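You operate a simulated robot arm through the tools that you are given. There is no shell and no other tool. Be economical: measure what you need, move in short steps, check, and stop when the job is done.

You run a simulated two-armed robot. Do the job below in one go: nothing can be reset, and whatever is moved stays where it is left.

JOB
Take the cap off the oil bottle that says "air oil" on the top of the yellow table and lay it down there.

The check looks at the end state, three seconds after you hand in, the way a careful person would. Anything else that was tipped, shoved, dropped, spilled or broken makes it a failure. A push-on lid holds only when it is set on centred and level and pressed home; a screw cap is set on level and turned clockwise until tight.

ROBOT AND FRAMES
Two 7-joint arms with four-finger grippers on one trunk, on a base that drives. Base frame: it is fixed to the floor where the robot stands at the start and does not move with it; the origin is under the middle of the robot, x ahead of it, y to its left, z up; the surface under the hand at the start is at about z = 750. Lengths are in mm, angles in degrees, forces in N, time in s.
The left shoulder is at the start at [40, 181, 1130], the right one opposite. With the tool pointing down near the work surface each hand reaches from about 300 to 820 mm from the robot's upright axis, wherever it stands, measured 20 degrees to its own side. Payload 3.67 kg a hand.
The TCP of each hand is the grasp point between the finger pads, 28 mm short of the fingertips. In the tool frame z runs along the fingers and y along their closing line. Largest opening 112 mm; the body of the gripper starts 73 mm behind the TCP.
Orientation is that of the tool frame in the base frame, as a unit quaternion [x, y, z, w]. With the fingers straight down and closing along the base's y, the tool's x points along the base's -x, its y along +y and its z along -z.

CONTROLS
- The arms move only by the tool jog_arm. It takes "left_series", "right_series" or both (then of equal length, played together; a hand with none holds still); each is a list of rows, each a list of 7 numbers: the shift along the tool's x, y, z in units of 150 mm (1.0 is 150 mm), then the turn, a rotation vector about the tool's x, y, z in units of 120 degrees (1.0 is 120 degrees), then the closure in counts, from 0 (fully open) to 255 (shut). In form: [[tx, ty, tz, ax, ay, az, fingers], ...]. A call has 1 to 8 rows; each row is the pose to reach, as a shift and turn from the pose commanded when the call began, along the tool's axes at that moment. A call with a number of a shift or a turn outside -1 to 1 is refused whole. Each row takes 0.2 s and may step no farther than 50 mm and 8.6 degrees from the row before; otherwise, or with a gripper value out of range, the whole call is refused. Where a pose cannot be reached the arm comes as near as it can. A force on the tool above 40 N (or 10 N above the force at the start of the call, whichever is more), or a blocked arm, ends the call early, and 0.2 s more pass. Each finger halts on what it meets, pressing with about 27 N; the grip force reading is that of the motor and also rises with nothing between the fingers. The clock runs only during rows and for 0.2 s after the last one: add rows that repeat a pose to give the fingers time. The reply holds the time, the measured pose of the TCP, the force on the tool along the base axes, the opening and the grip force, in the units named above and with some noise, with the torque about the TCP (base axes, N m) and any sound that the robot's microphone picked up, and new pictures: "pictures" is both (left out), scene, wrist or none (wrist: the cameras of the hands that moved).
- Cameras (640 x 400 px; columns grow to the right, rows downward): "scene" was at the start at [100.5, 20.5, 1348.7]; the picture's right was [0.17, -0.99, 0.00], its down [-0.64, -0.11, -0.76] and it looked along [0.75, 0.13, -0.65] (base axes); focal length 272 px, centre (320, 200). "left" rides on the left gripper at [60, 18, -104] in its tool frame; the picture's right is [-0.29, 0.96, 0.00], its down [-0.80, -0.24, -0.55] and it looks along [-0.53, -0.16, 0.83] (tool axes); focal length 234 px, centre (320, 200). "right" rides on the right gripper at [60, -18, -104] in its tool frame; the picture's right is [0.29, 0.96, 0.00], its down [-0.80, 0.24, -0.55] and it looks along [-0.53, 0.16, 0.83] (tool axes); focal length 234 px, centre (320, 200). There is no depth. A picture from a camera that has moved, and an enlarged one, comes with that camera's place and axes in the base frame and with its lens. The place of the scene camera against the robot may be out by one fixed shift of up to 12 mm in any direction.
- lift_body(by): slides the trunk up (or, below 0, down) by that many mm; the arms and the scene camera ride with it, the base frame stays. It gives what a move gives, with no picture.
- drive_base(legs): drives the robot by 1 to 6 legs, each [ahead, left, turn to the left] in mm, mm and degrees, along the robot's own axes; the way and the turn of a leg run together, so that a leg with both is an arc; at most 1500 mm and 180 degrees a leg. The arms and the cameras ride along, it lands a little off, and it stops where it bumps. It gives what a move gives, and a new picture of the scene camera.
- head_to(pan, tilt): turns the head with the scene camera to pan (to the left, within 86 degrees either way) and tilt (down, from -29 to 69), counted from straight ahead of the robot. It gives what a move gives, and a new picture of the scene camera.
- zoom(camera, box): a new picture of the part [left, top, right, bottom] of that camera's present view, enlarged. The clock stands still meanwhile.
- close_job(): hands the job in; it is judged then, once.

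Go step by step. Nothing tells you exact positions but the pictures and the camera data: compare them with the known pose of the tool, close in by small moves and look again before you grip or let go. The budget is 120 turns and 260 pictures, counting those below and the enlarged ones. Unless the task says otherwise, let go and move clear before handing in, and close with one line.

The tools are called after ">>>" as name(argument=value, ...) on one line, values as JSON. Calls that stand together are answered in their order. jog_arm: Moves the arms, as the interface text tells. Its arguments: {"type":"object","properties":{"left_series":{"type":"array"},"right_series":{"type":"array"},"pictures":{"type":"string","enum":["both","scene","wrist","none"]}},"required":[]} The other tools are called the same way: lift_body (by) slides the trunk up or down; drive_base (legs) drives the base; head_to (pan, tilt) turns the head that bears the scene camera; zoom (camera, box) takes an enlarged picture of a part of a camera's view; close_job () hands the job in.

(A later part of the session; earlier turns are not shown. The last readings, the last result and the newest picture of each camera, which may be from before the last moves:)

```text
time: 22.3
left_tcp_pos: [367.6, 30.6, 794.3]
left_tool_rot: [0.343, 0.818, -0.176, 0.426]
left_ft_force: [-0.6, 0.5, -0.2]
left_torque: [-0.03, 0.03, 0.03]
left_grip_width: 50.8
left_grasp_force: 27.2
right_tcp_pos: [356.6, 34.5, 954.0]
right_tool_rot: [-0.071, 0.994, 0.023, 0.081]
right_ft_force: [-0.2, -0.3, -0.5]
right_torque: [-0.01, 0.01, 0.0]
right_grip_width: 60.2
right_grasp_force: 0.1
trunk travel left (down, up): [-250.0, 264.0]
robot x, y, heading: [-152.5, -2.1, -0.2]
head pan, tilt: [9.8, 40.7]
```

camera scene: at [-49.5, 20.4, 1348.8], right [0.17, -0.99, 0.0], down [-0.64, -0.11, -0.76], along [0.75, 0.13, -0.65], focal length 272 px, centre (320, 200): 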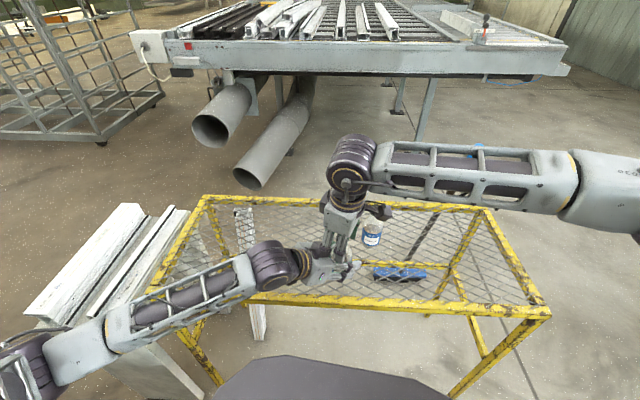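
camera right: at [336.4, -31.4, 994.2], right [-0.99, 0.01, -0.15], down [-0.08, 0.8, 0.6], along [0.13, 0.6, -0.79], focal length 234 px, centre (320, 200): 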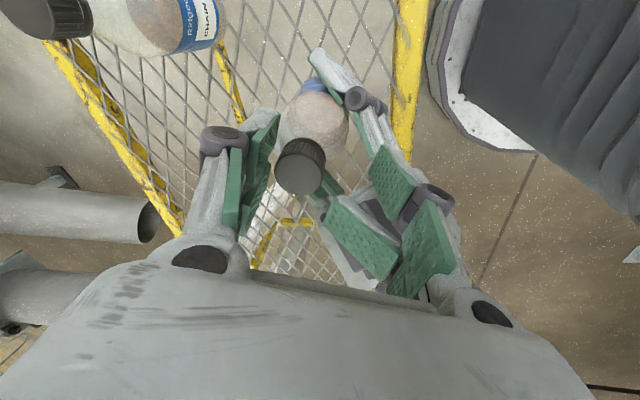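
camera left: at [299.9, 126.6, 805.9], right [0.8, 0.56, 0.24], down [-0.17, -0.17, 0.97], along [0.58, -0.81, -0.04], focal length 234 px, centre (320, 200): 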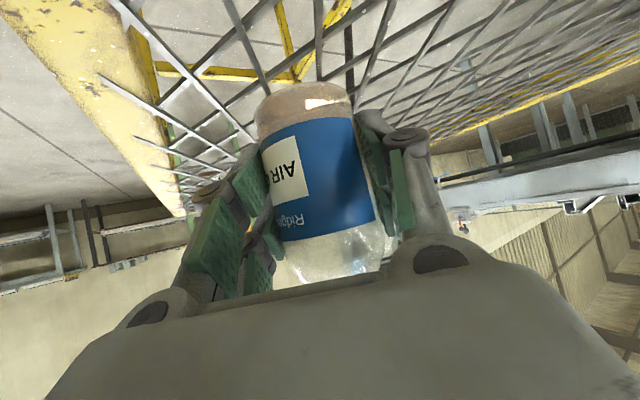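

Next I'll remove the tilt and re-centre over the cap.

>>> jog_arm(right_series=[[-0.04, -0.012, 0, 0.008, 0.039, 0, 118], [-0.083, -0.023, 0, 0.0163, 0.0787, 0, 118]], pictures="none")

>>> jog_arm(right_series=[[0, 0, 0, 0, 0, 0.07, 118], [0, 0, 0, 0, 0, 0.14, 118], [0, 0, 0, 0, 0, 0.21, 118], [0, 0, 0, 0, 0, 0.28, 118], [0, 0, 0, 0, 0, 0.35, 118], [0, 0, 0, 0, 0, 0.42, 118], [0, 0, 0, 0, 0, 0.49, 118], [0, 0, 0, 0, 0, 0.56, 118]], pictures="wrist")

>>> zoom(camera="right", box=[220, 100, 420, 300])

```text
time: 22.9
left_tcp_pos: [370.9, 31.3, 796.5]
left_tool_rot: [0.344, 0.818, -0.176, 0.426]
left_ft_force: [-0.2, -0.3, 0.6]
left_torque: [-0.01, 0.01, 0.02]
left_grip_width: 50.6
left_grasp_force: 27.0
right_tcp_pos: [369.4, 32.6, 954.8]
right_tool_rot: [-0.073, 0.997, -0.002, -0.001]
right_ft_force: [0.6, 0.1, 0.5]
right_torque: [0.0, 0.01, -0.02]
right_grip_width: 59.7
right_grasp_force: 0.1
trunk travel left (down, up): [-250.0, 264.0]
robot x, y, heading: [-148.7, 4.1, -0.1]
head pan, tilt: [9.8, 40.7]
```

```text
time: 24.7
left_tcp_pos: [369.4, 30.9, 796.1]
left_tool_rot: [0.344, 0.819, -0.176, 0.425]
left_ft_force: [0.2, -0.5, 0.7]
left_torque: [-0.01, 0.01, -0.01]
left_grip_width: 50.4
left_grasp_force: 27.4
right_tcp_pos: [369.8, 32.0, 955.7]
right_tool_rot: [0.493, 0.87, -0.001, 0.001]
right_ft_force: [-0.6, -0.6, 0.4]
right_torque: [0.05, 0.01, 0.0]
right_grip_width: 60.3
right_grasp_force: 0.1
trunk travel left (down, up): [-250.0, 264.0]
robot x, y, heading: [-150.8, -0.4, -0.2]
head pan, tilt: [9.8, 40.7]
camera right: at [322.4, 75.8, 1060.4], right [0.67, 0.74, 0.0], down [0.62, -0.56, 0.55], along [0.41, -0.37, -0.83], focal length 234 px, centre (320, 200)
```

right: 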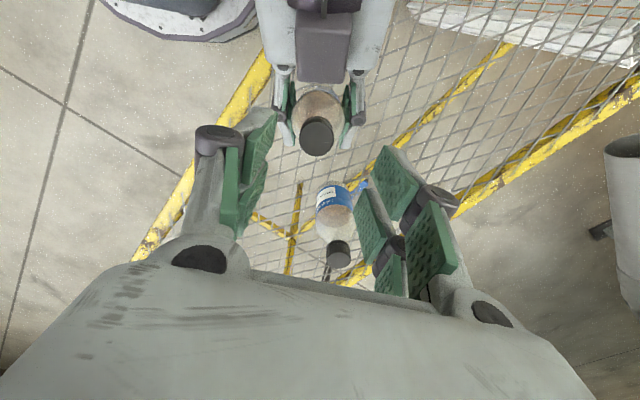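

```text
2.00 times, centred on (320, 200) of right
camera zoom: at [322.4, 75.8, 1060.4], right [0.67, 0.74, 0.0], down [0.62, -0.56, 0.55], along [0.41, -0.37, -0.83], focal length 468 px, centre (320, 200)
```

zoom: 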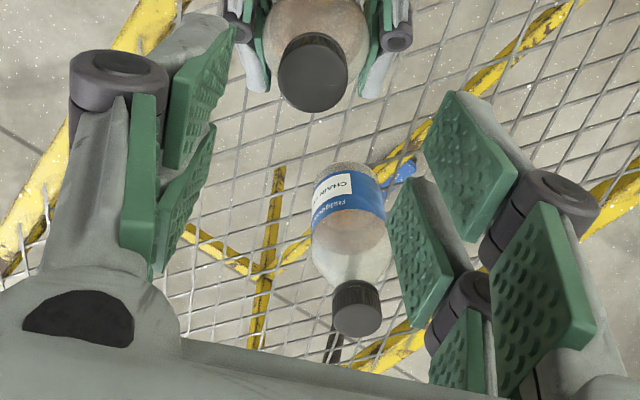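

Now I'll wind back another 50° for a longer stroke.

>>> jog_arm(right_series=[[0, 0, 0, 0, 0, 0.07, 118], [0, 0, 0, 0, 0, 0.14, 118], [0, 0, 0, 0, 0, 0.21, 118], [0, 0, 0, 0, 0, 0.28, 118], [0, 0, 0, 0, 0, 0.35, 118], [0, 0, 0, 0, 0, 0.417, 118]], pictures="wrist")

>>> zoom(camera="right", box=[220, 100, 420, 300])

```text
time: 26.1
left_tcp_pos: [368.6, 30.2, 795.5]
left_tool_rot: [0.344, 0.818, -0.176, 0.425]
left_ft_force: [0.4, 0.7, 0.0]
left_torque: [0.01, 0.04, 0.0]
left_grip_width: 50.2
left_grasp_force: 27.2
right_tcp_pos: [369.6, 34.4, 955.7]
right_tool_rot: [0.815, 0.579, 0.0, 0.0]
right_ft_force: [0.0, -0.1, 0.9]
right_torque: [0.02, -0.02, 0.02]
right_grip_width: 60.0
right_grasp_force: 0.0
trunk travel left (down, up): [-250.0, 264.0]
robot x, y, heading: [-147.4, -2.1, -0.5]
head pan, tilt: [9.8, 40.7]
camera right: at [371.5, 96.2, 1060.3], right [1.0, -0.04, 0.0], down [-0.03, -0.83, 0.55], along [-0.02, -0.55, -0.83], focal length 234 px, centre (320, 200)
```

right: 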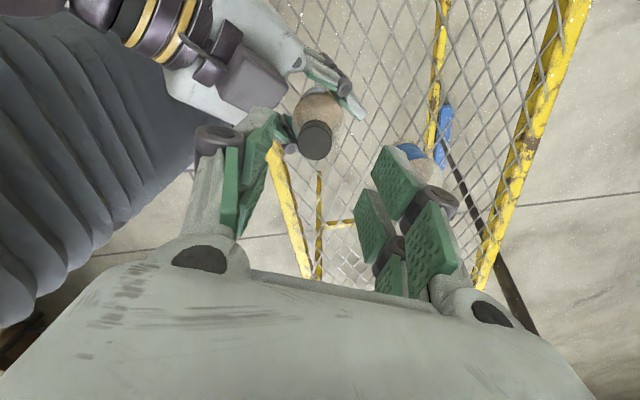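

```text
2.00 times, centred on (320, 200) of right
camera zoom: at [371.5, 96.2, 1060.3], right [1.0, -0.04, 0.0], down [-0.03, -0.83, 0.55], along [-0.02, -0.55, -0.83], focal length 468 px, centre (320, 200)
```

zoom: 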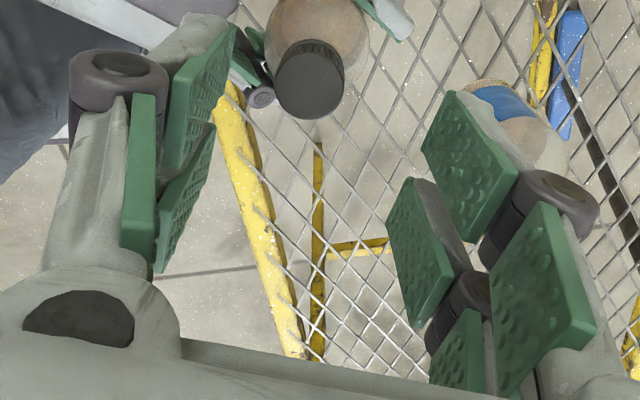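

Cap is about (-4, +1) mm from the TCP, as the bottle is tilted a few degrees in the left fingers, which I'll straighten once gripped. I'll correct and descend.

>>> jog_arm(right_series=[[0, -0.026, 0.1, 0, 0, 0, 118], [0, -0.026, 0.2, 0, 0, 0, 118], [0, -0.026, 0.29, 0, 0, 0, 118], [0, -0.026, 0.38, 0, 0, 0, 118]], pictures="wrist")

>>> zoom(camera="right", box=[220, 100, 420, 300])

>>> zoom(camera="scene", box=[300, 200, 400, 290])

```text
time: 27.1
left_tcp_pos: [369.2, 31.0, 796.5]
left_tool_rot: [0.344, 0.819, -0.176, 0.425]
left_ft_force: [-1.7, 2.0, -1.0]
left_torque: [-0.19, -0.14, 0.01]
left_grip_width: 50.7
left_grasp_force: 27.2
right_tcp_pos: [366.2, 34.3, 895.5]
right_tool_rot: [0.814, 0.581, -0.001, 0.001]
right_ft_force: [1.4, -1.8, 1.2]
right_torque: [0.04, 0.06, 0.04]
right_grip_width: 65.4
right_grasp_force: 0.0
trunk travel left (down, up): [-250.0, 264.0]
robot x, y, heading: [-147.5, -0.8, -0.0]
head pan, tilt: [9.8, 40.7]
camera right: at [368.3, 97.1, 1000.4], right [1.0, -0.04, 0.0], down [-0.03, -0.83, 0.56], along [-0.02, -0.56, -0.83], focal length 234 px, centre (320, 200)
```

right: 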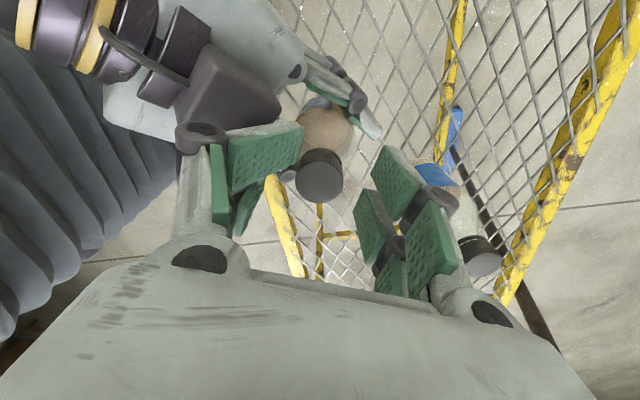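

```text
2.00 times, centred on (320, 200) of right
camera zoom: at [368.3, 97.1, 1000.4], right [1.0, -0.04, 0.0], down [-0.03, -0.83, 0.56], along [-0.02, -0.56, -0.83], focal length 468 px, centre (320, 200)
```

zoom: 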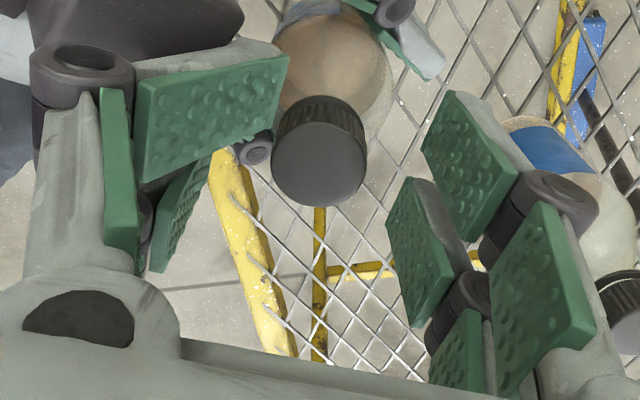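

```text
4.44 times, centred on (350, 245) of scene
camera zoom: at [-47.7, 20.7, 1348.5], right [0.17, -0.99, 0.0], down [-0.64, -0.11, -0.76], along [0.75, 0.13, -0.65], focal length 1210 px, centre (187, 0)
```

zoom: 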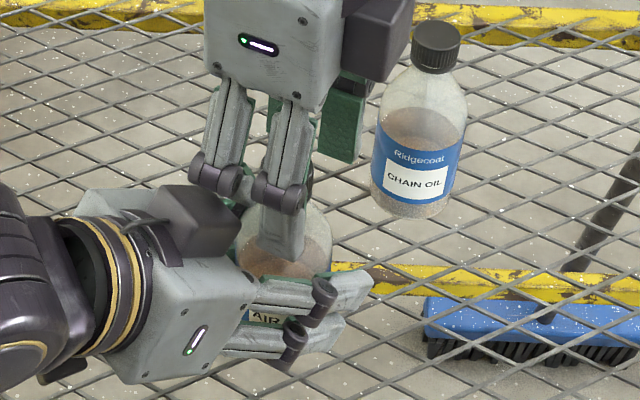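

The right finger brushed the left gripper's camera block, so I'll rise and use a smaller starting angle of about 65°, where there was clearance before.

>>> jog_arm(right_series=[[0, 0, -0.13, 0, 0, 0, 118], [0, 0, -0.27, 0, 0, 0, 118], [0, 0, -0.27, 0, 0, -0.07, 118], [0, 0, -0.27, 0, 0, -0.14, 118], [0, 0, -0.27, 0, 0, -0.21, 118], [0, 0, -0.27, 0, 0, -0.28, 118], [0, 0, -0.27, 0, 0, -0.33, 118], [0, 0, -0.27, 0, 0, -0.36, 118]], pictures="wrist")

>>> zoom(camera="right", box=[220, 100, 420, 300])

```text
time: 28.9
left_tcp_pos: [368.9, 31.2, 795.6]
left_tool_rot: [0.344, 0.818, -0.176, 0.426]
left_ft_force: [0.5, -0.2, -0.2]
left_torque: [0.0, -0.02, 0.0]
left_grip_width: 50.4
left_grasp_force: 26.6
right_tcp_pos: [365.7, 34.5, 940.1]
right_tool_rot: [0.542, 0.84, -0.001, 0.0]
right_ft_force: [0.7, 0.2, 1.2]
right_torque: [0.0, -0.01, 0.0]
right_grip_width: 60.3
right_grasp_force: 0.1
trunk travel left (down, up): [-250.0, 264.0]
robot x, y, heading: [-151.1, -0.6, -0.1]
head pan, tilt: [9.8, 40.7]
camera right: at [324.4, 81.9, 1044.0], right [0.75, 0.66, 0.0], down [0.55, -0.63, 0.55], along [0.36, -0.42, -0.83], focal length 234 px, centre (320, 200)
```

right: 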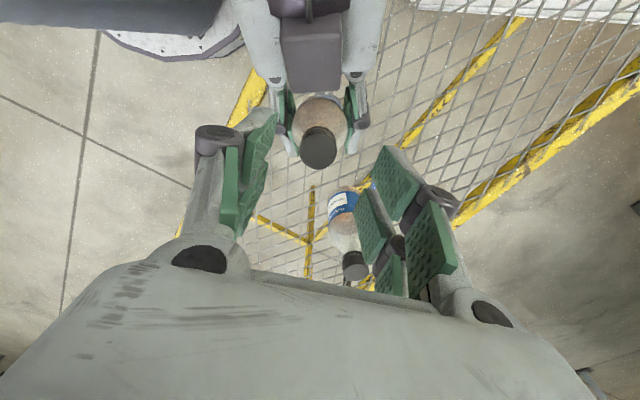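

```text
2.00 times, centred on (320, 200) of right
camera zoom: at [324.4, 81.9, 1044.0], right [0.75, 0.66, 0.0], down [0.55, -0.63, 0.55], along [0.36, -0.42, -0.83], focal length 468 px, centre (320, 200)
```

zoom: 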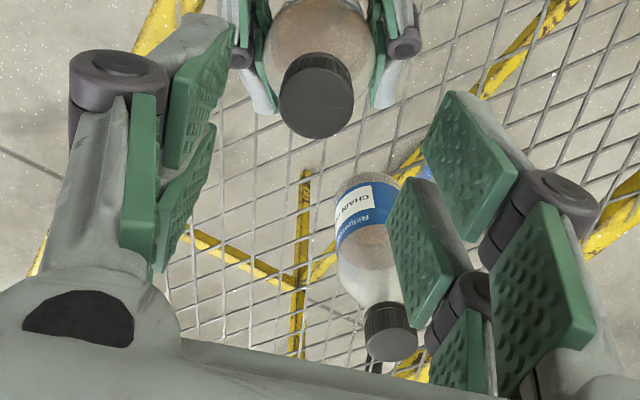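

>>> jog_arm(right_series=[[0.006, -0.014, 0.1, 0, 0, 0, 118], [0.006, -0.014, 0.2, 0, 0, 0, 118], [0.006, -0.014, 0.285, 0, 0, 0, 118], [0.006, -0.014, 0.285, 0, 0, 0, 180], [0.006, -0.014, 0.285, 0, 0, 0, 205], [0.006, -0.014, 0.285, 0, 0, 0, 240], [0.006, -0.014, 0.285, 0, 0, 0, 240]], pictures="wrist")

>>> zoom(camera="right", box=[220, 100, 420, 300])

```text
time: 30.5
left_tcp_pos: [368.8, 31.7, 795.2]
left_tool_rot: [0.344, 0.818, -0.176, 0.426]
left_ft_force: [-1.6, -2.2, -0.3]
left_torque: [0.12, -0.21, 0.06]
left_grip_width: 50.3
left_grasp_force: 26.4
right_tcp_pos: [363.4, 34.3, 895.9]
right_tool_rot: [0.542, 0.84, 0.0, 0.001]
right_ft_force: [2.0, 1.2, -0.4]
right_torque: [0.08, 0.01, -0.01]
right_grip_width: 23.6
right_grasp_force: 26.7
trunk travel left (down, up): [-250.0, 264.0]
robot x, y, heading: [-151.7, 2.0, -0.1]
head pan, tilt: [9.8, 40.7]
camera right: at [322.3, 82.1, 1000.6], right [0.75, 0.66, 0.0], down [0.55, -0.63, 0.55], along [0.36, -0.42, -0.83], focal length 234 px, centre (320, 200)
```

right: 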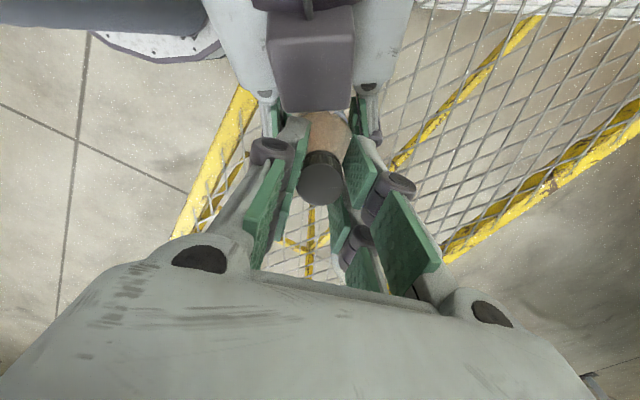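

```text
2.00 times, centred on (320, 200) of right
camera zoom: at [322.3, 82.1, 1000.6], right [0.75, 0.66, 0.0], down [0.55, -0.63, 0.55], along [0.36, -0.42, -0.83], focal length 468 px, centre (320, 200)
```

zoom: 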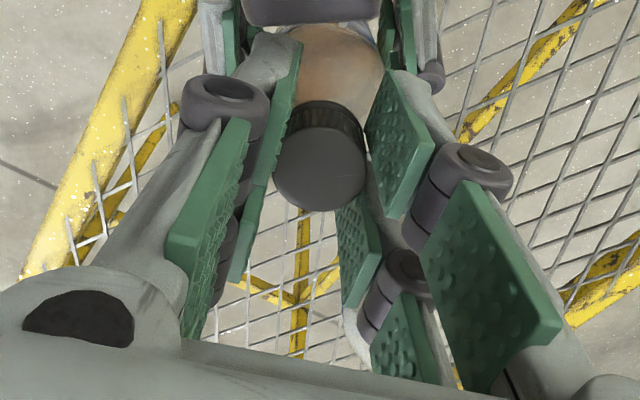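

Gripped. I'll straighten the bottle by about 5 mm and turn counter-clockwise 56°.

>>> jog_arm(right_series=[[-0.029, 0.016, 0, 0, 0, 0, 240], [-0.029, 0.016, 0, 0, 0, -0.067, 240], [-0.029, 0.016, 0, 0, 0, -0.134, 240], [-0.029, 0.016, -0.001, 0, 0, -0.2, 240], [-0.029, 0.016, -0.001, 0, 0, -0.267, 240], [-0.029, 0.016, -0.002, 0, 0, -0.334, 240], [-0.029, 0.016, -0.003, 0, 0, -0.4, 240], [-0.029, 0.016, -0.003, 0, 0, -0.467, 240]], pictures="wrist")

>>> zoom(camera="left", box=[200, 50, 440, 290])

```text
time: 32.3
left_tcp_pos: [369.1, 31.1, 796.5]
left_tool_rot: [0.344, 0.818, -0.175, 0.426]
left_ft_force: [5.8, 4.9, 5.6]
left_torque: [-0.35, 0.27, 0.03]
left_grip_width: 50.3
left_grasp_force: 27.0
right_tcp_pos: [367.5, 29.9, 897.7]
right_tool_rot: [0.084, 0.996, -0.002, 0.0]
right_ft_force: [-5.7, -6.0, -5.9]
right_torque: [-0.21, 0.4, 0.02]
right_grip_width: 23.7
right_grasp_force: 27.2
trunk travel left (down, up): [-250.0, 264.0]
robot x, y, heading: [-148.6, -0.8, -0.1]
head pan, tilt: [9.8, 40.7]
camera right: at [305.6, 23.3, 1002.2], right [-0.12, 0.99, 0.0], down [0.83, 0.11, 0.55], along [0.55, 0.07, -0.83], focal length 234 px, centre (320, 200)
```

right: 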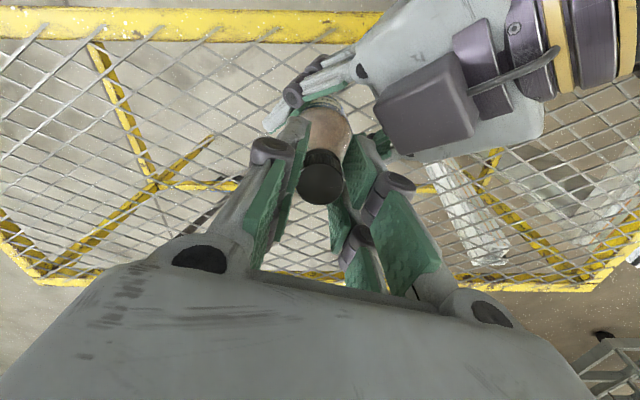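

```text
1.67 times, centred on (320, 170) of left
camera zoom: at [299.5, 127.6, 805.5], right [0.8, 0.55, 0.24], down [-0.17, -0.18, 0.97], along [0.58, -0.81, -0.05], focal length 390 px, centre (320, 250)
```

zoom: 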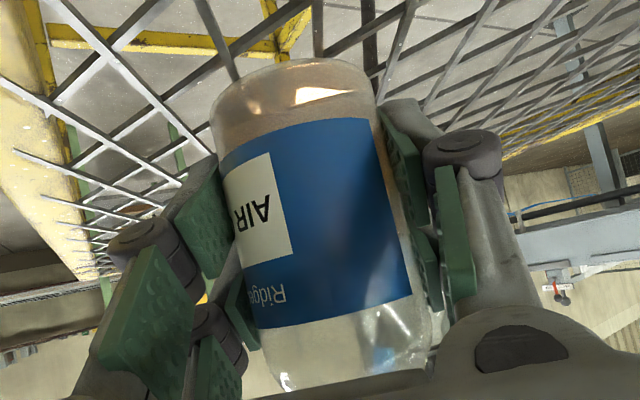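

Turning well with the bottle steady. Another 58°, staying short of the wrist limit.

>>> jog_arm(right_series=[[0, 0, 0, 0, 0, -0.06, 240], [0, 0, 0, 0, 0, -0.12, 240], [0, 0, 0, 0, 0, -0.18, 240], [0, 0, 0, 0, 0, -0.24, 240], [0, 0, 0, 0, 0, -0.3, 240], [0, 0, -0.001, 0, 0, -0.36, 240], [0, 0, -0.002, 0, 0, -0.42, 240], [0, 0, -0.002, 0, 0, -0.48, 240]], pictures="wrist")

>>> zoom(camera="right", box=[220, 80, 420, 240])

```text
time: 34.1
left_tcp_pos: [369.1, 31.0, 795.6]
left_tool_rot: [0.343, 0.819, -0.175, 0.425]
left_ft_force: [-0.8, 11.0, 3.0]
left_torque: [-0.65, -0.12, -0.02]
left_grip_width: 50.4
left_grasp_force: 27.1
right_tcp_pos: [367.1, 29.7, 897.3]
right_tool_rot: [-0.408, 0.913, -0.001, 0.001]
right_ft_force: [1.1, -10.3, -5.0]
right_torque: [-0.47, 0.03, -0.04]
right_grip_width: 23.5
right_grasp_force: 27.0
trunk travel left (down, up): [-250.0, 264.0]
robot x, y, heading: [-148.3, -1.4, 0.0]
head pan, tilt: [9.8, 40.7]
camera right: at [340.8, -25.1, 1002.6], right [-0.9, 0.43, 0.0], down [0.35, 0.75, 0.55], along [0.24, 0.5, -0.83], focal length 234 px, centre (320, 200)
```

right: 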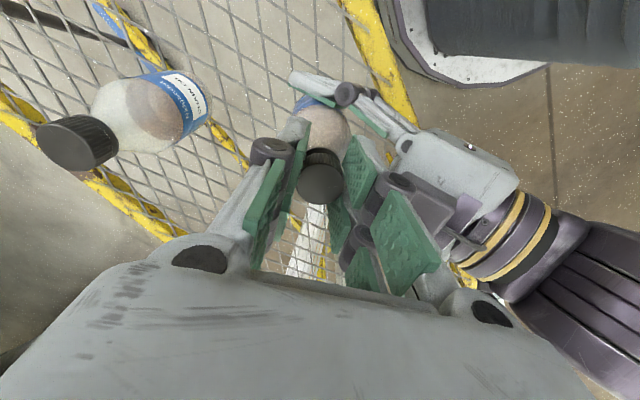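

```text
2.50 times, centred on (320, 160) of right
camera zoom: at [340.8, -25.1, 1002.6], right [-0.9, 0.43, 0.0], down [0.35, 0.75, 0.55], along [0.24, 0.5, -0.83], focal length 585 px, centre (320, 300)
```

zoom: 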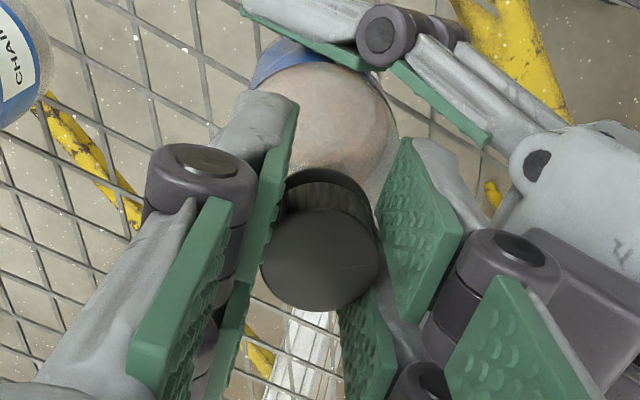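

About 235° of turning so far. I'll release, rise, wind back and take another stroke.

>>> jog_arm(right_series=[[0, 0, 0, 0, 0, 0, 190], [0, 0, 0, 0, 0, 0, 118], [0, 0, -0.13, 0, 0, 0, 118], [0, 0, -0.27, 0, 0, 0, 118], [0, 0, -0.27, 0, 0, 0.07, 118], [0, 0, -0.27, 0, 0, 0.14, 118], [0, 0, -0.27, 0, 0, 0.21, 118], [0, 0, -0.27, 0, 0, 0.28, 118]], pictures="none")

>>> jog_arm(right_series=[[0, 0, 0, 0, 0, 0.07, 118], [0, 0, 0, 0, 0, 0.14, 118], [0, 0, 0, 0, 0, 0.21, 118], [0, 0, 0, 0, 0, 0.28, 118], [0, 0, 0, 0, 0, 0.35, 118], [0, 0, 0, 0, 0, 0.42, 118], [0, 0, 0, 0, 0, 0.49, 118], [0, 0, 0, 0, 0, 0.56, 118]], pictures="both")

>>> zoom(camera="right", box=[220, 100, 420, 300])

>>> zoom(camera="scene", box=[300, 200, 400, 290])

```text
time: 35.9
left_tcp_pos: [369.6, 31.7, 795.8]
left_tool_rot: [0.344, 0.818, -0.176, 0.425]
left_ft_force: [-1.0, 0.5, -0.9]
left_torque: [0.0, -0.02, -0.01]
left_grip_width: 50.4
left_grasp_force: 27.0
right_tcp_pos: [366.6, 30.9, 938.0]
right_tool_rot: [-0.124, 0.992, -0.001, 0.0]
right_ft_force: [-0.1, -0.1, -0.1]
right_torque: [-0.02, 0.02, 0.03]
right_grip_width: 60.1
right_grasp_force: 0.0
trunk travel left (down, up): [-250.0, 264.0]
robot x, y, heading: [-151.2, -1.0, -0.1]
head pan, tilt: [9.8, 40.7]
```

```text
time: 37.7
left_tcp_pos: [368.8, 30.6, 796.6]
left_tool_rot: [0.343, 0.819, -0.175, 0.425]
left_ft_force: [-0.6, 0.0, -1.1]
left_torque: [-0.01, 0.02, -0.02]
left_grip_width: 50.3
left_grasp_force: 27.1
right_tcp_pos: [366.4, 31.2, 938.1]
right_tool_rot: [0.446, 0.895, 0.0, 0.002]
right_ft_force: [0.0, 0.4, -0.1]
right_torque: [0.02, -0.02, 0.0]
right_grip_width: 60.2
right_grasp_force: 0.1
trunk travel left (down, up): [-250.0, 264.0]
robot x, y, heading: [-150.3, 0.1, -0.2]
head pan, tilt: [9.8, 40.7]
camera scene: at [-48.6, 20.5, 1348.7], right [0.17, -0.99, 0.0], down [-0.64, -0.11, -0.76], along [0.75, 0.13, -0.65], focal length 272 px, centre (320, 200)
camera right: at [316.3, 68.8, 1042.6], right [0.59, 0.81, 0.0], down [0.67, -0.49, 0.55], along [0.45, -0.33, -0.83], focal length 234 px, centre (320, 200)
```

scene: 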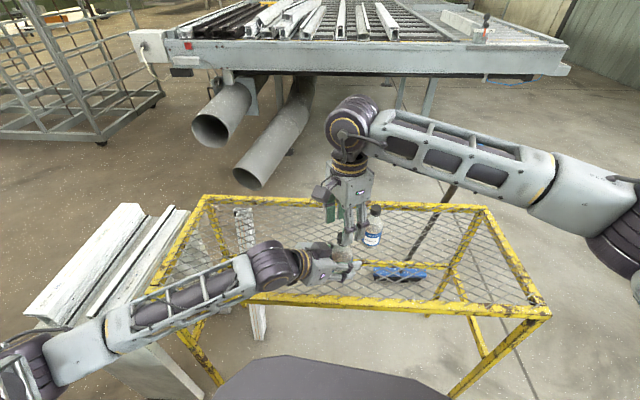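
right: 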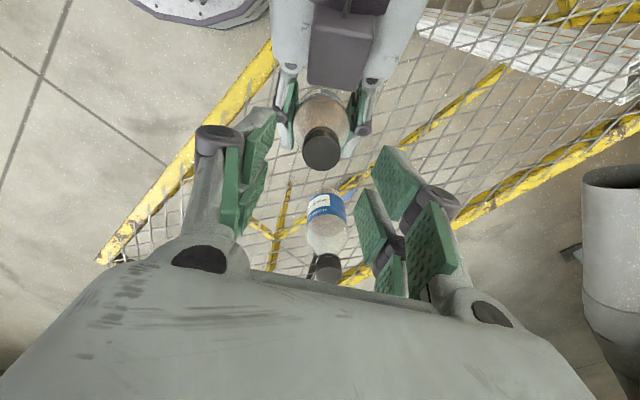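

```text
2.00 times, centred on (320, 200) of right
camera zoom: at [316.3, 68.8, 1042.6], right [0.59, 0.81, 0.0], down [0.67, -0.49, 0.55], along [0.45, -0.33, -0.83], focal length 468 px, centre (320, 200)
```

zoom: 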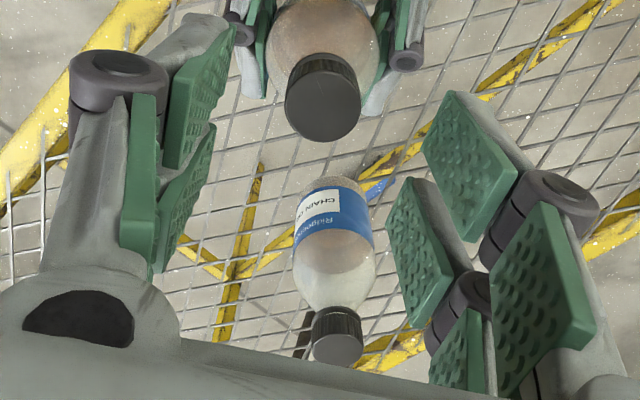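

```text
4.44 times, centred on (350, 245) of scene
camera zoom: at [-48.6, 20.5, 1348.7], right [0.17, -0.99, 0.0], down [-0.64, -0.11, -0.76], along [0.75, 0.13, -0.65], focal length 1210 px, centre (187, 0)
```

zoom: 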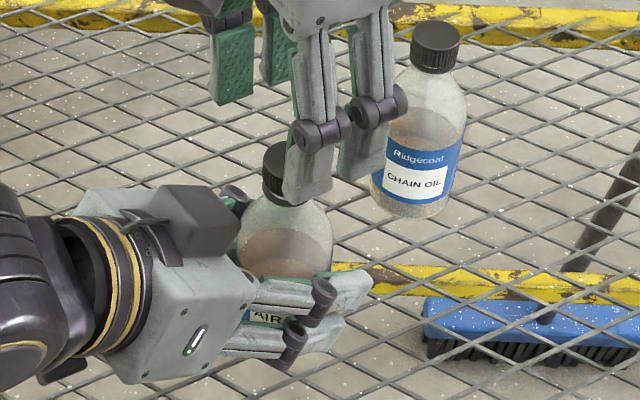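

The cap is centred within about 1 mm. I'll descend, grip, and take another stroke.

>>> jog_arm(right_series=[[0, 0.008, 0.1, 0, 0, 0, 118], [0, 0.008, 0.2, 0, 0, 0, 118], [0, 0.008, 0.27, 0, 0, 0, 118], [0, 0.008, 0.27, 0, 0, 0, 180], [0, 0.008, 0.27, 0, 0, 0, 205], [0, 0.008, 0.27, 0, 0, 0, 240], [0, 0.008, 0.27, 0, 0, 0, 240]], pictures="none")

>>> jog_arm(right_series=[[0, 0, 0, 0, 0, -0.06, 240], [0, 0, 0, 0, 0, -0.12, 240], [0, 0, -0.001, 0, 0, -0.18, 240], [0, 0, -0.001, 0, 0, -0.24, 240], [0, 0, -0.002, 0, 0, -0.3, 240], [0, 0, -0.002, 0, 0, -0.36, 240], [0, 0, -0.003, 0, 0, -0.42, 240], [0, 0, -0.003, 0, 0, -0.48, 240]], pictures="none")

```text
time: 39.3
left_tcp_pos: [369.7, 31.7, 794.7]
left_tool_rot: [0.343, 0.819, -0.175, 0.425]
left_ft_force: [2.6, 4.0, -0.3]
left_torque: [-0.29, 0.21, -0.02]
left_grip_width: 50.4
left_grasp_force: 27.0
right_tcp_pos: [368.1, 31.5, 897.1]
right_tool_rot: [0.445, 0.896, -0.001, 0.0]
right_ft_force: [-3.0, -4.6, 0.0]
right_torque: [-0.06, 0.05, 0.0]
right_grip_width: 22.2
right_grasp_force: 27.2
trunk travel left (down, up): [-250.0, 264.0]
robot x, y, heading: [-149.6, -3.2, -0.1]
head pan, tilt: [9.8, 40.7]
```

```text
time: 41.1
left_tcp_pos: [368.1, 31.2, 796.5]
left_tool_rot: [0.343, 0.819, -0.175, 0.427]
left_ft_force: [-1.1, -0.1, -0.3]
left_torque: [0.02, 0.0, 0.01]
left_grip_width: 50.3
left_grasp_force: 27.4
right_tcp_pos: [368.4, 32.2, 897.8]
right_tool_rot: [-0.043, 0.999, -0.001, -0.001]
right_ft_force: [0.2, 0.8, 0.1]
right_torque: [0.05, 0.01, 0.0]
right_grip_width: 21.9
right_grasp_force: 26.7
trunk travel left (down, up): [-250.0, 264.0]
robot x, y, heading: [-149.4, 3.3, -0.2]
head pan, tilt: [9.8, 40.7]
```

Forces on both hands fell to zero, so the cap may be free of the thread. I'll look.

>>> zoom(camera="right", box=[220, 80, 420, 240])

>>> zoom(camera="scene", box=[300, 200, 400, 290])

```text
2.50 times, centred on (320, 160) of right
camera zoom: at [310.1, 9.5, 1002.7], right [-0.37, 0.93, 0.0], down [0.77, 0.31, 0.55], along [0.52, 0.2, -0.83], focal length 585 px, centre (320, 300)
```

zoom: 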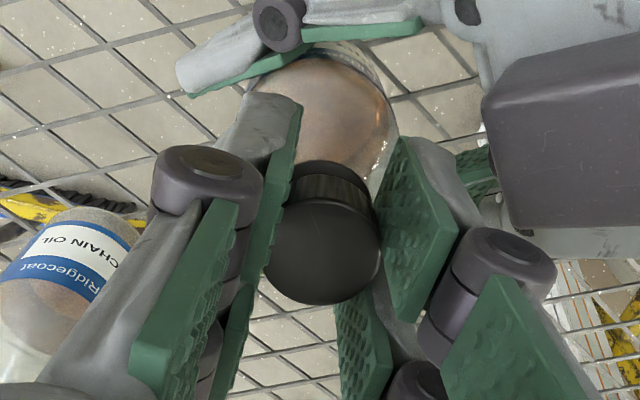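

```text
4.44 times, centred on (350, 245) of scene
camera zoom: at [-48.6, 20.5, 1348.7], right [0.17, -0.99, 0.0], down [-0.64, -0.11, -0.76], along [0.75, 0.13, -0.65], focal length 1210 px, centre (187, 0)
```

zoom: 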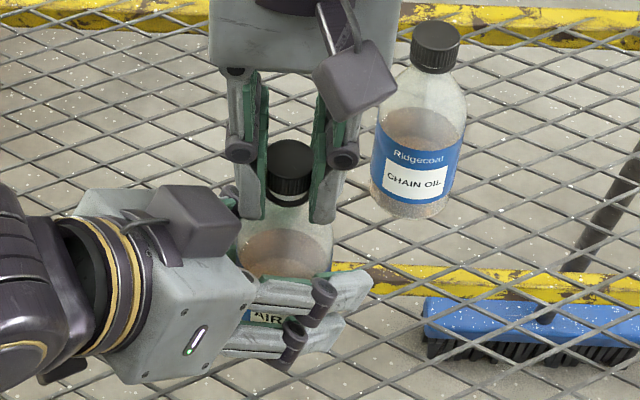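

The cap appears separated, with a dark ring left on the neck. I'll lift gently and watch the force.

>>> jog_arm(right_series=[[0, 0, -0.01, 0, 0, 0, 240], [0, 0, -0.02, 0, 0, 0, 240], [0, 0, -0.03, 0, 0, 0, 240], [0, 0, -0.05, 0, 0, 0, 240]], pictures="none")

>>> zoom(camera="scene", box=[300, 200, 400, 290])

```text
time: 42.1
left_tcp_pos: [368.5, 29.7, 794.4]
left_tool_rot: [0.344, 0.819, -0.176, 0.425]
left_ft_force: [-0.3, -0.2, 0.3]
left_torque: [0.02, 0.03, 0.02]
left_grip_width: 50.2
left_grasp_force: 27.1
right_tcp_pos: [368.6, 31.6, 906.2]
right_tool_rot: [-0.041, 0.999, 0.001, 0.0]
right_ft_force: [-0.6, 0.8, -0.8]
right_torque: [-0.01, -0.01, -0.02]
right_grip_width: 21.8
right_grasp_force: 26.7
trunk travel left (down, up): [-250.0, 264.0]
robot x, y, heading: [-151.0, -0.6, -0.3]
head pan, tilt: [9.8, 40.7]
```

```text
4.44 times, centred on (350, 245) of scene
camera zoom: at [-48.7, 20.5, 1348.7], right [0.17, -0.99, 0.0], down [-0.64, -0.11, -0.76], along [0.75, 0.13, -0.65], focal length 1210 px, centre (187, 0)
```

zoom: 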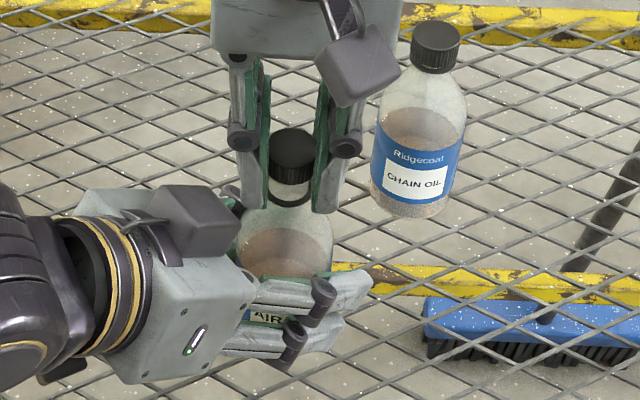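

The cap is off. I'll lift it clear and carry it to a free spot on the mesh at about [350, -120].

>>> jog_arm(right_series=[[0, 0, -0.15, 0, 0, 0, 240], [0, 0, -0.33, 0, 0, 0, 240], [0.05, -0.25, -0.33, 0, 0, 0, 240], [0.1, -0.5, -0.33, 0, 0, 0, 240], [0.15, -0.75, -0.33, 0, 0, 0, 240], [0.2, -1.0, -0.33, 0, 0, 0, 240]], pictures="both")

>>> zoom(camera="scene", box=[300, 180, 460, 300])

>>> zoom(camera="right", box=[220, 60, 420, 260])

```text
time: 43.5
left_tcp_pos: [369.7, 31.2, 795.7]
left_tool_rot: [0.344, 0.818, -0.176, 0.426]
left_ft_force: [0.0, -1.2, 0.2]
left_torque: [0.02, -0.02, -0.02]
left_grip_width: 50.2
left_grasp_force: 26.8
right_tcp_pos: [351.1, -119.6, 955.5]
right_tool_rot: [-0.043, 0.999, 0.001, 0.001]
right_ft_force: [-0.1, -0.1, 0.2]
right_torque: [0.05, 0.01, 0.02]
right_grip_width: 21.9
right_grasp_force: 26.6
trunk travel left (down, up): [-250.0, 264.0]
robot x, y, heading: [-149.7, 2.2, -0.0]
head pan, tilt: [9.8, 40.7]
camera scene: at [-49.1, 19.0, 1348.7], right [0.17, -0.99, 0.0], down [-0.64, -0.11, -0.76], along [0.75, 0.13, -0.65], focal length 272 px, centre (320, 200)
camera right: at [292.4, -142.1, 1060.0], right [-0.37, 0.93, 0.0], down [0.77, 0.31, 0.56], along [0.52, 0.2, -0.83], focal length 234 px, centre (320, 200)
```

scene: 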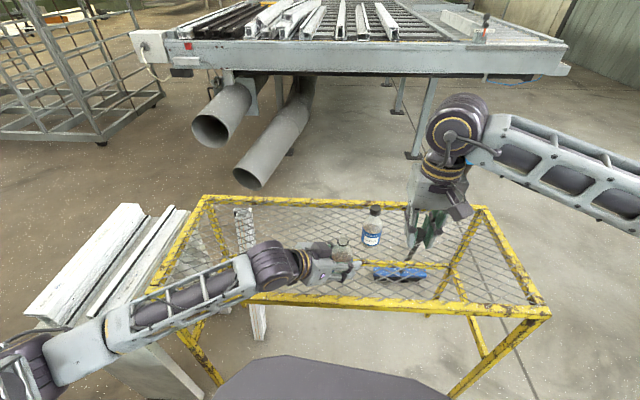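
right: 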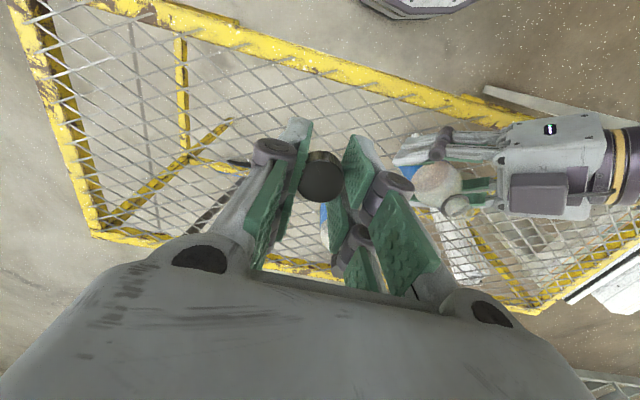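

```text
3.33 times, centred on (380, 240) of scene
camera zoom: at [-49.1, 19.0, 1348.7], right [0.17, -0.99, 0.0], down [-0.64, -0.11, -0.76], along [0.75, 0.13, -0.65], focal length 908 px, centre (120, 67)
```

zoom: 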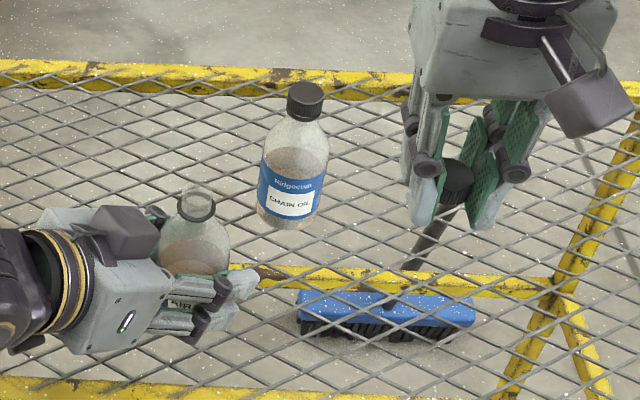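

```text
2.00 times, centred on (320, 160) of right
camera zoom: at [292.4, -142.1, 1060.0], right [-0.37, 0.93, 0.0], down [0.77, 0.31, 0.56], along [0.52, 0.2, -0.83], focal length 468 px, centre (320, 280)
```

zoom: 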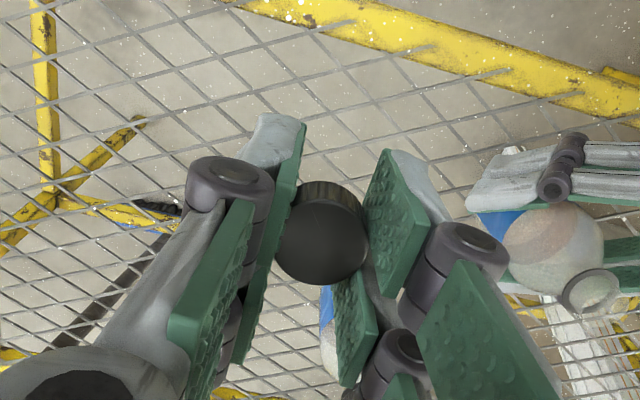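

The bottle is open and the cap is held level. I'll descend over the free mesh area.

>>> jog_arm(right_series=[[0, 0, 0.25, 0, 0, 0, 240], [0, 0, 0.5, 0, 0, 0, 240], [0, 0, 0.75, 0, 0, 0, 240], [0, 0, 0.97, 0, 0, 0, 240]], pictures="both")

>>> zoom(camera="scene", box=[340, 200, 480, 305])

>>> zoom(camera="right", box=[220, 60, 420, 260])

```text
time: 44.5
left_tcp_pos: [368.6, 31.6, 795.1]
left_tool_rot: [0.344, 0.819, -0.176, 0.424]
left_ft_force: [0.6, 0.0, -0.3]
left_torque: [0.03, 0.0, 0.02]
left_grip_width: 50.2
left_grasp_force: 27.1
right_tcp_pos: [351.1, -121.0, 809.5]
right_tool_rot: [-0.042, 0.999, -0.001, 0.0]
right_ft_force: [0.8, 0.4, -0.3]
right_torque: [-0.01, -0.01, 0.04]
right_grip_width: 21.4
right_grasp_force: 27.0
trunk travel left (down, up): [-250.0, 264.0]
robot x, y, heading: [-146.7, 2.1, -0.2]
head pan, tilt: [9.8, 40.7]
camera scene: at [-48.3, 20.2, 1348.6], right [0.17, -0.99, 0.0], down [-0.64, -0.11, -0.76], along [0.75, 0.13, -0.65], focal length 272 px, centre (320, 200)
camera right: at [293.0, -143.2, 914.5], right [-0.37, 0.93, 0.0], down [0.77, 0.31, 0.55], along [0.52, 0.2, -0.83], focal length 234 px, centre (320, 200)
```

scene: 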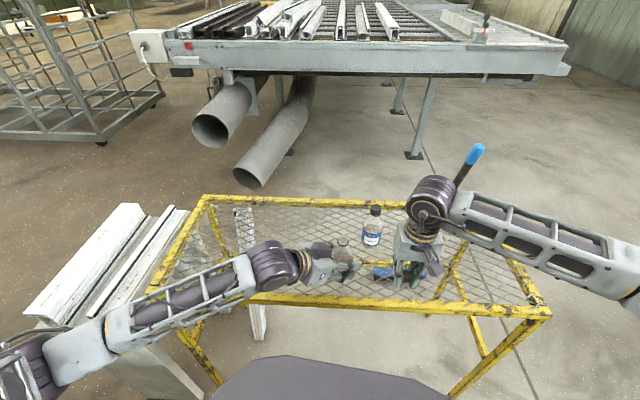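
right: 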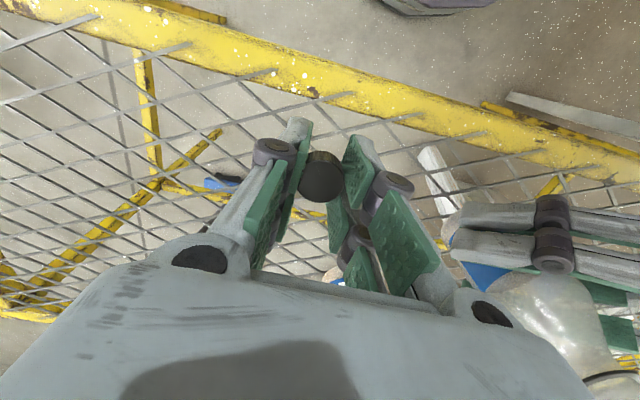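

```text
3.81 times, centred on (410, 252) of scene
camera zoom: at [-48.3, 20.2, 1348.6], right [0.17, -0.99, 0.0], down [-0.64, -0.11, -0.76], along [0.75, 0.13, -0.65], focal length 1038 px, centre (-23, 0)
```

zoom: 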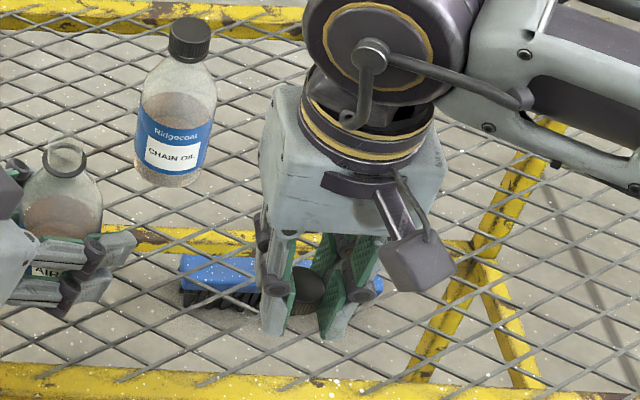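

```text
2.00 times, centred on (320, 160) of right
camera zoom: at [293.0, -143.2, 914.5], right [-0.37, 0.93, 0.0], down [0.77, 0.31, 0.55], along [0.52, 0.2, -0.83], focal length 468 px, centre (320, 280)
```

zoom: 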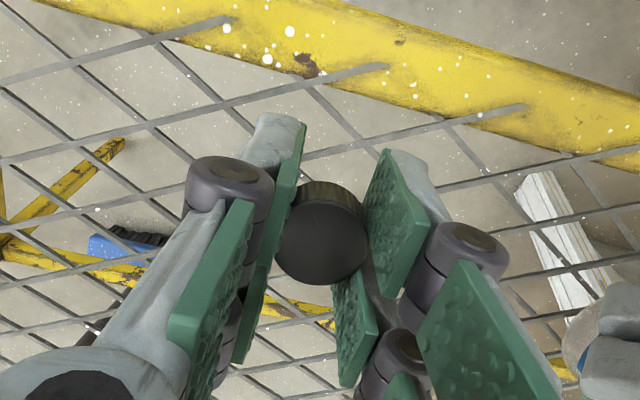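

Before setting it down, I want to compare the mesh opening with the 26 mm cap and choose a strand crossing.

>>> zoom(camera="right", box=[160, 60, 420, 190])

>>> zoom(camera="scene", box=[370, 255, 460, 305])

```text
2.46 times, centred on (290, 125) of right
camera zoom: at [293.0, -143.2, 914.5], right [-0.37, 0.93, 0.0], down [0.77, 0.31, 0.55], along [0.52, 0.2, -0.83], focal length 576 px, centre (394, 385)
```

zoom: 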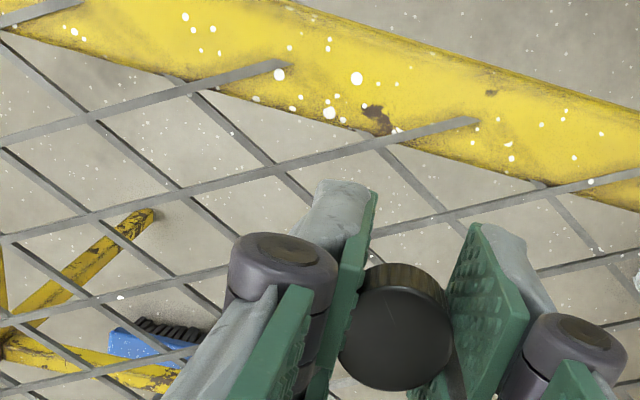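

```text
7.11 times, centred on (415, 280) of scene
camera zoom: at [-48.3, 20.2, 1348.6], right [0.17, -0.99, 0.0], down [-0.64, -0.11, -0.76], along [0.75, 0.13, -0.65], focal length 1937 px, centre (-356, -369)
```

zoom: 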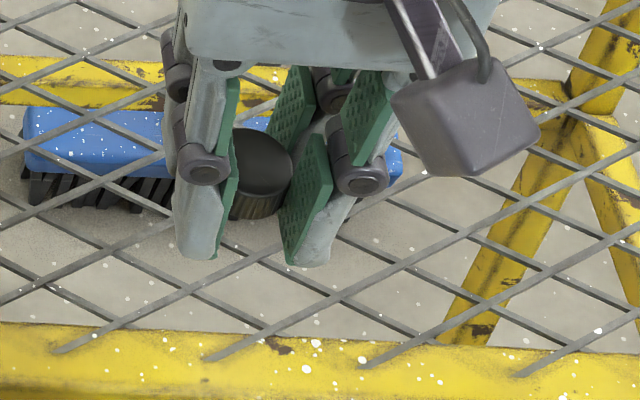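

The mesh's clear opening is about 20 mm, smaller than the cap, so it will rest anywhere. I'll lower slowly to contact.

>>> jog_arm(right_series=[[0, 0, 0.08, 0, 0, 0, 240], [0, 0, 0.14, 0, 0, 0, 240], [0, 0, 0.165, 0, 0, 0, 240], [0, 0, 0.18, 0, 0, 0, 240]], pictures="wrist")

>>> zoom(camera="scene", box=[370, 255, 460, 305])

```text
time: 45.5
left_tcp_pos: [367.9, 31.3, 795.3]
left_tool_rot: [0.343, 0.819, -0.175, 0.426]
left_ft_force: [0.1, -0.3, 0.9]
left_torque: [0.0, 0.01, -0.02]
left_grip_width: 50.2
left_grasp_force: 26.9
right_tcp_pos: [351.3, -119.6, 780.4]
right_tool_rot: [-0.041, 0.999, -0.001, 0.0]
right_ft_force: [0.4, -0.7, 0.6]
right_torque: [-0.01, 0.03, 0.0]
right_grip_width: 21.8
right_grasp_force: 27.4
trunk travel left (down, up): [-250.0, 264.0]
robot x, y, heading: [-147.1, -0.2, 0.0]
head pan, tilt: [9.8, 40.7]
camera right: at [292.6, -142.6, 886.8], right [-0.37, 0.93, 0.0], down [0.77, 0.31, 0.55], along [0.52, 0.2, -0.83], focal length 234 px, centre (320, 200)
```

right: 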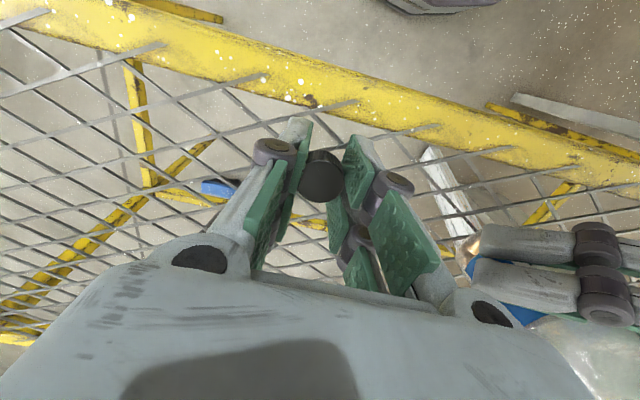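

```text
7.11 times, centred on (415, 280) of scene
camera zoom: at [-48.6, 20.4, 1348.7], right [0.17, -0.99, 0.0], down [-0.64, -0.11, -0.76], along [0.75, 0.13, -0.65], focal length 1937 px, centre (-356, -369)
```

zoom: 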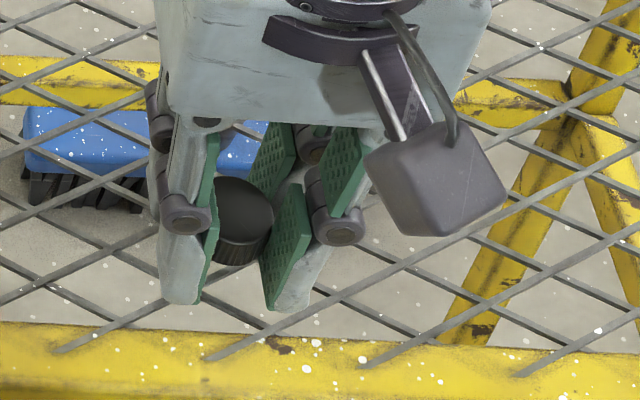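

No contact yet; lowering in small steps.

>>> jog_arm(right_series=[[0, 0, 0.01, 0, 0, 0, 240], [0, 0, 0.02, 0, 0, 0, 240]], pictures="none")

>>> jog_arm(right_series=[[0, 0, 0.007, 0, 0, 0, 240], [0, 0, 0.013, 0, 0, 0, 240]], pictures="none")

```text
time: 46.1
left_tcp_pos: [369.1, 29.4, 795.6]
left_tool_rot: [0.343, 0.819, -0.175, 0.426]
left_ft_force: [0.1, 0.5, 0.0]
left_torque: [0.0, -0.02, 0.01]
left_grip_width: 50.0
left_grasp_force: 27.5
right_tcp_pos: [351.1, -119.0, 778.9]
right_tool_rot: [-0.041, 0.999, 0.0, 0.0]
right_ft_force: [1.0, -0.1, -0.6]
right_torque: [0.01, -0.03, 0.01]
right_grip_width: 21.7
right_grasp_force: 26.8
trunk travel left (down, up): [-250.0, 264.0]
robot x, y, heading: [-147.1, 1.8, -0.2]
head pan, tilt: [9.8, 40.7]
```

```text
time: 46.7
left_tcp_pos: [369.2, 32.0, 795.8]
left_tool_rot: [0.344, 0.819, -0.175, 0.425]
left_ft_force: [0.4, -0.4, -1.1]
left_torque: [0.01, 0.02, -0.01]
left_grip_width: 49.9
left_grasp_force: 26.9
right_tcp_pos: [350.6, -119.6, 777.3]
right_tool_rot: [-0.041, 0.999, 0.001, 0.0]
right_ft_force: [-0.5, -0.3, -0.4]
right_torque: [0.03, 0.0, 0.03]
right_grip_width: 22.0
right_grasp_force: 26.8
trunk travel left (down, up): [-250.0, 264.0]
robot x, y, heading: [-149.2, 2.5, -0.3]
head pan, tilt: [9.8, 40.7]
```

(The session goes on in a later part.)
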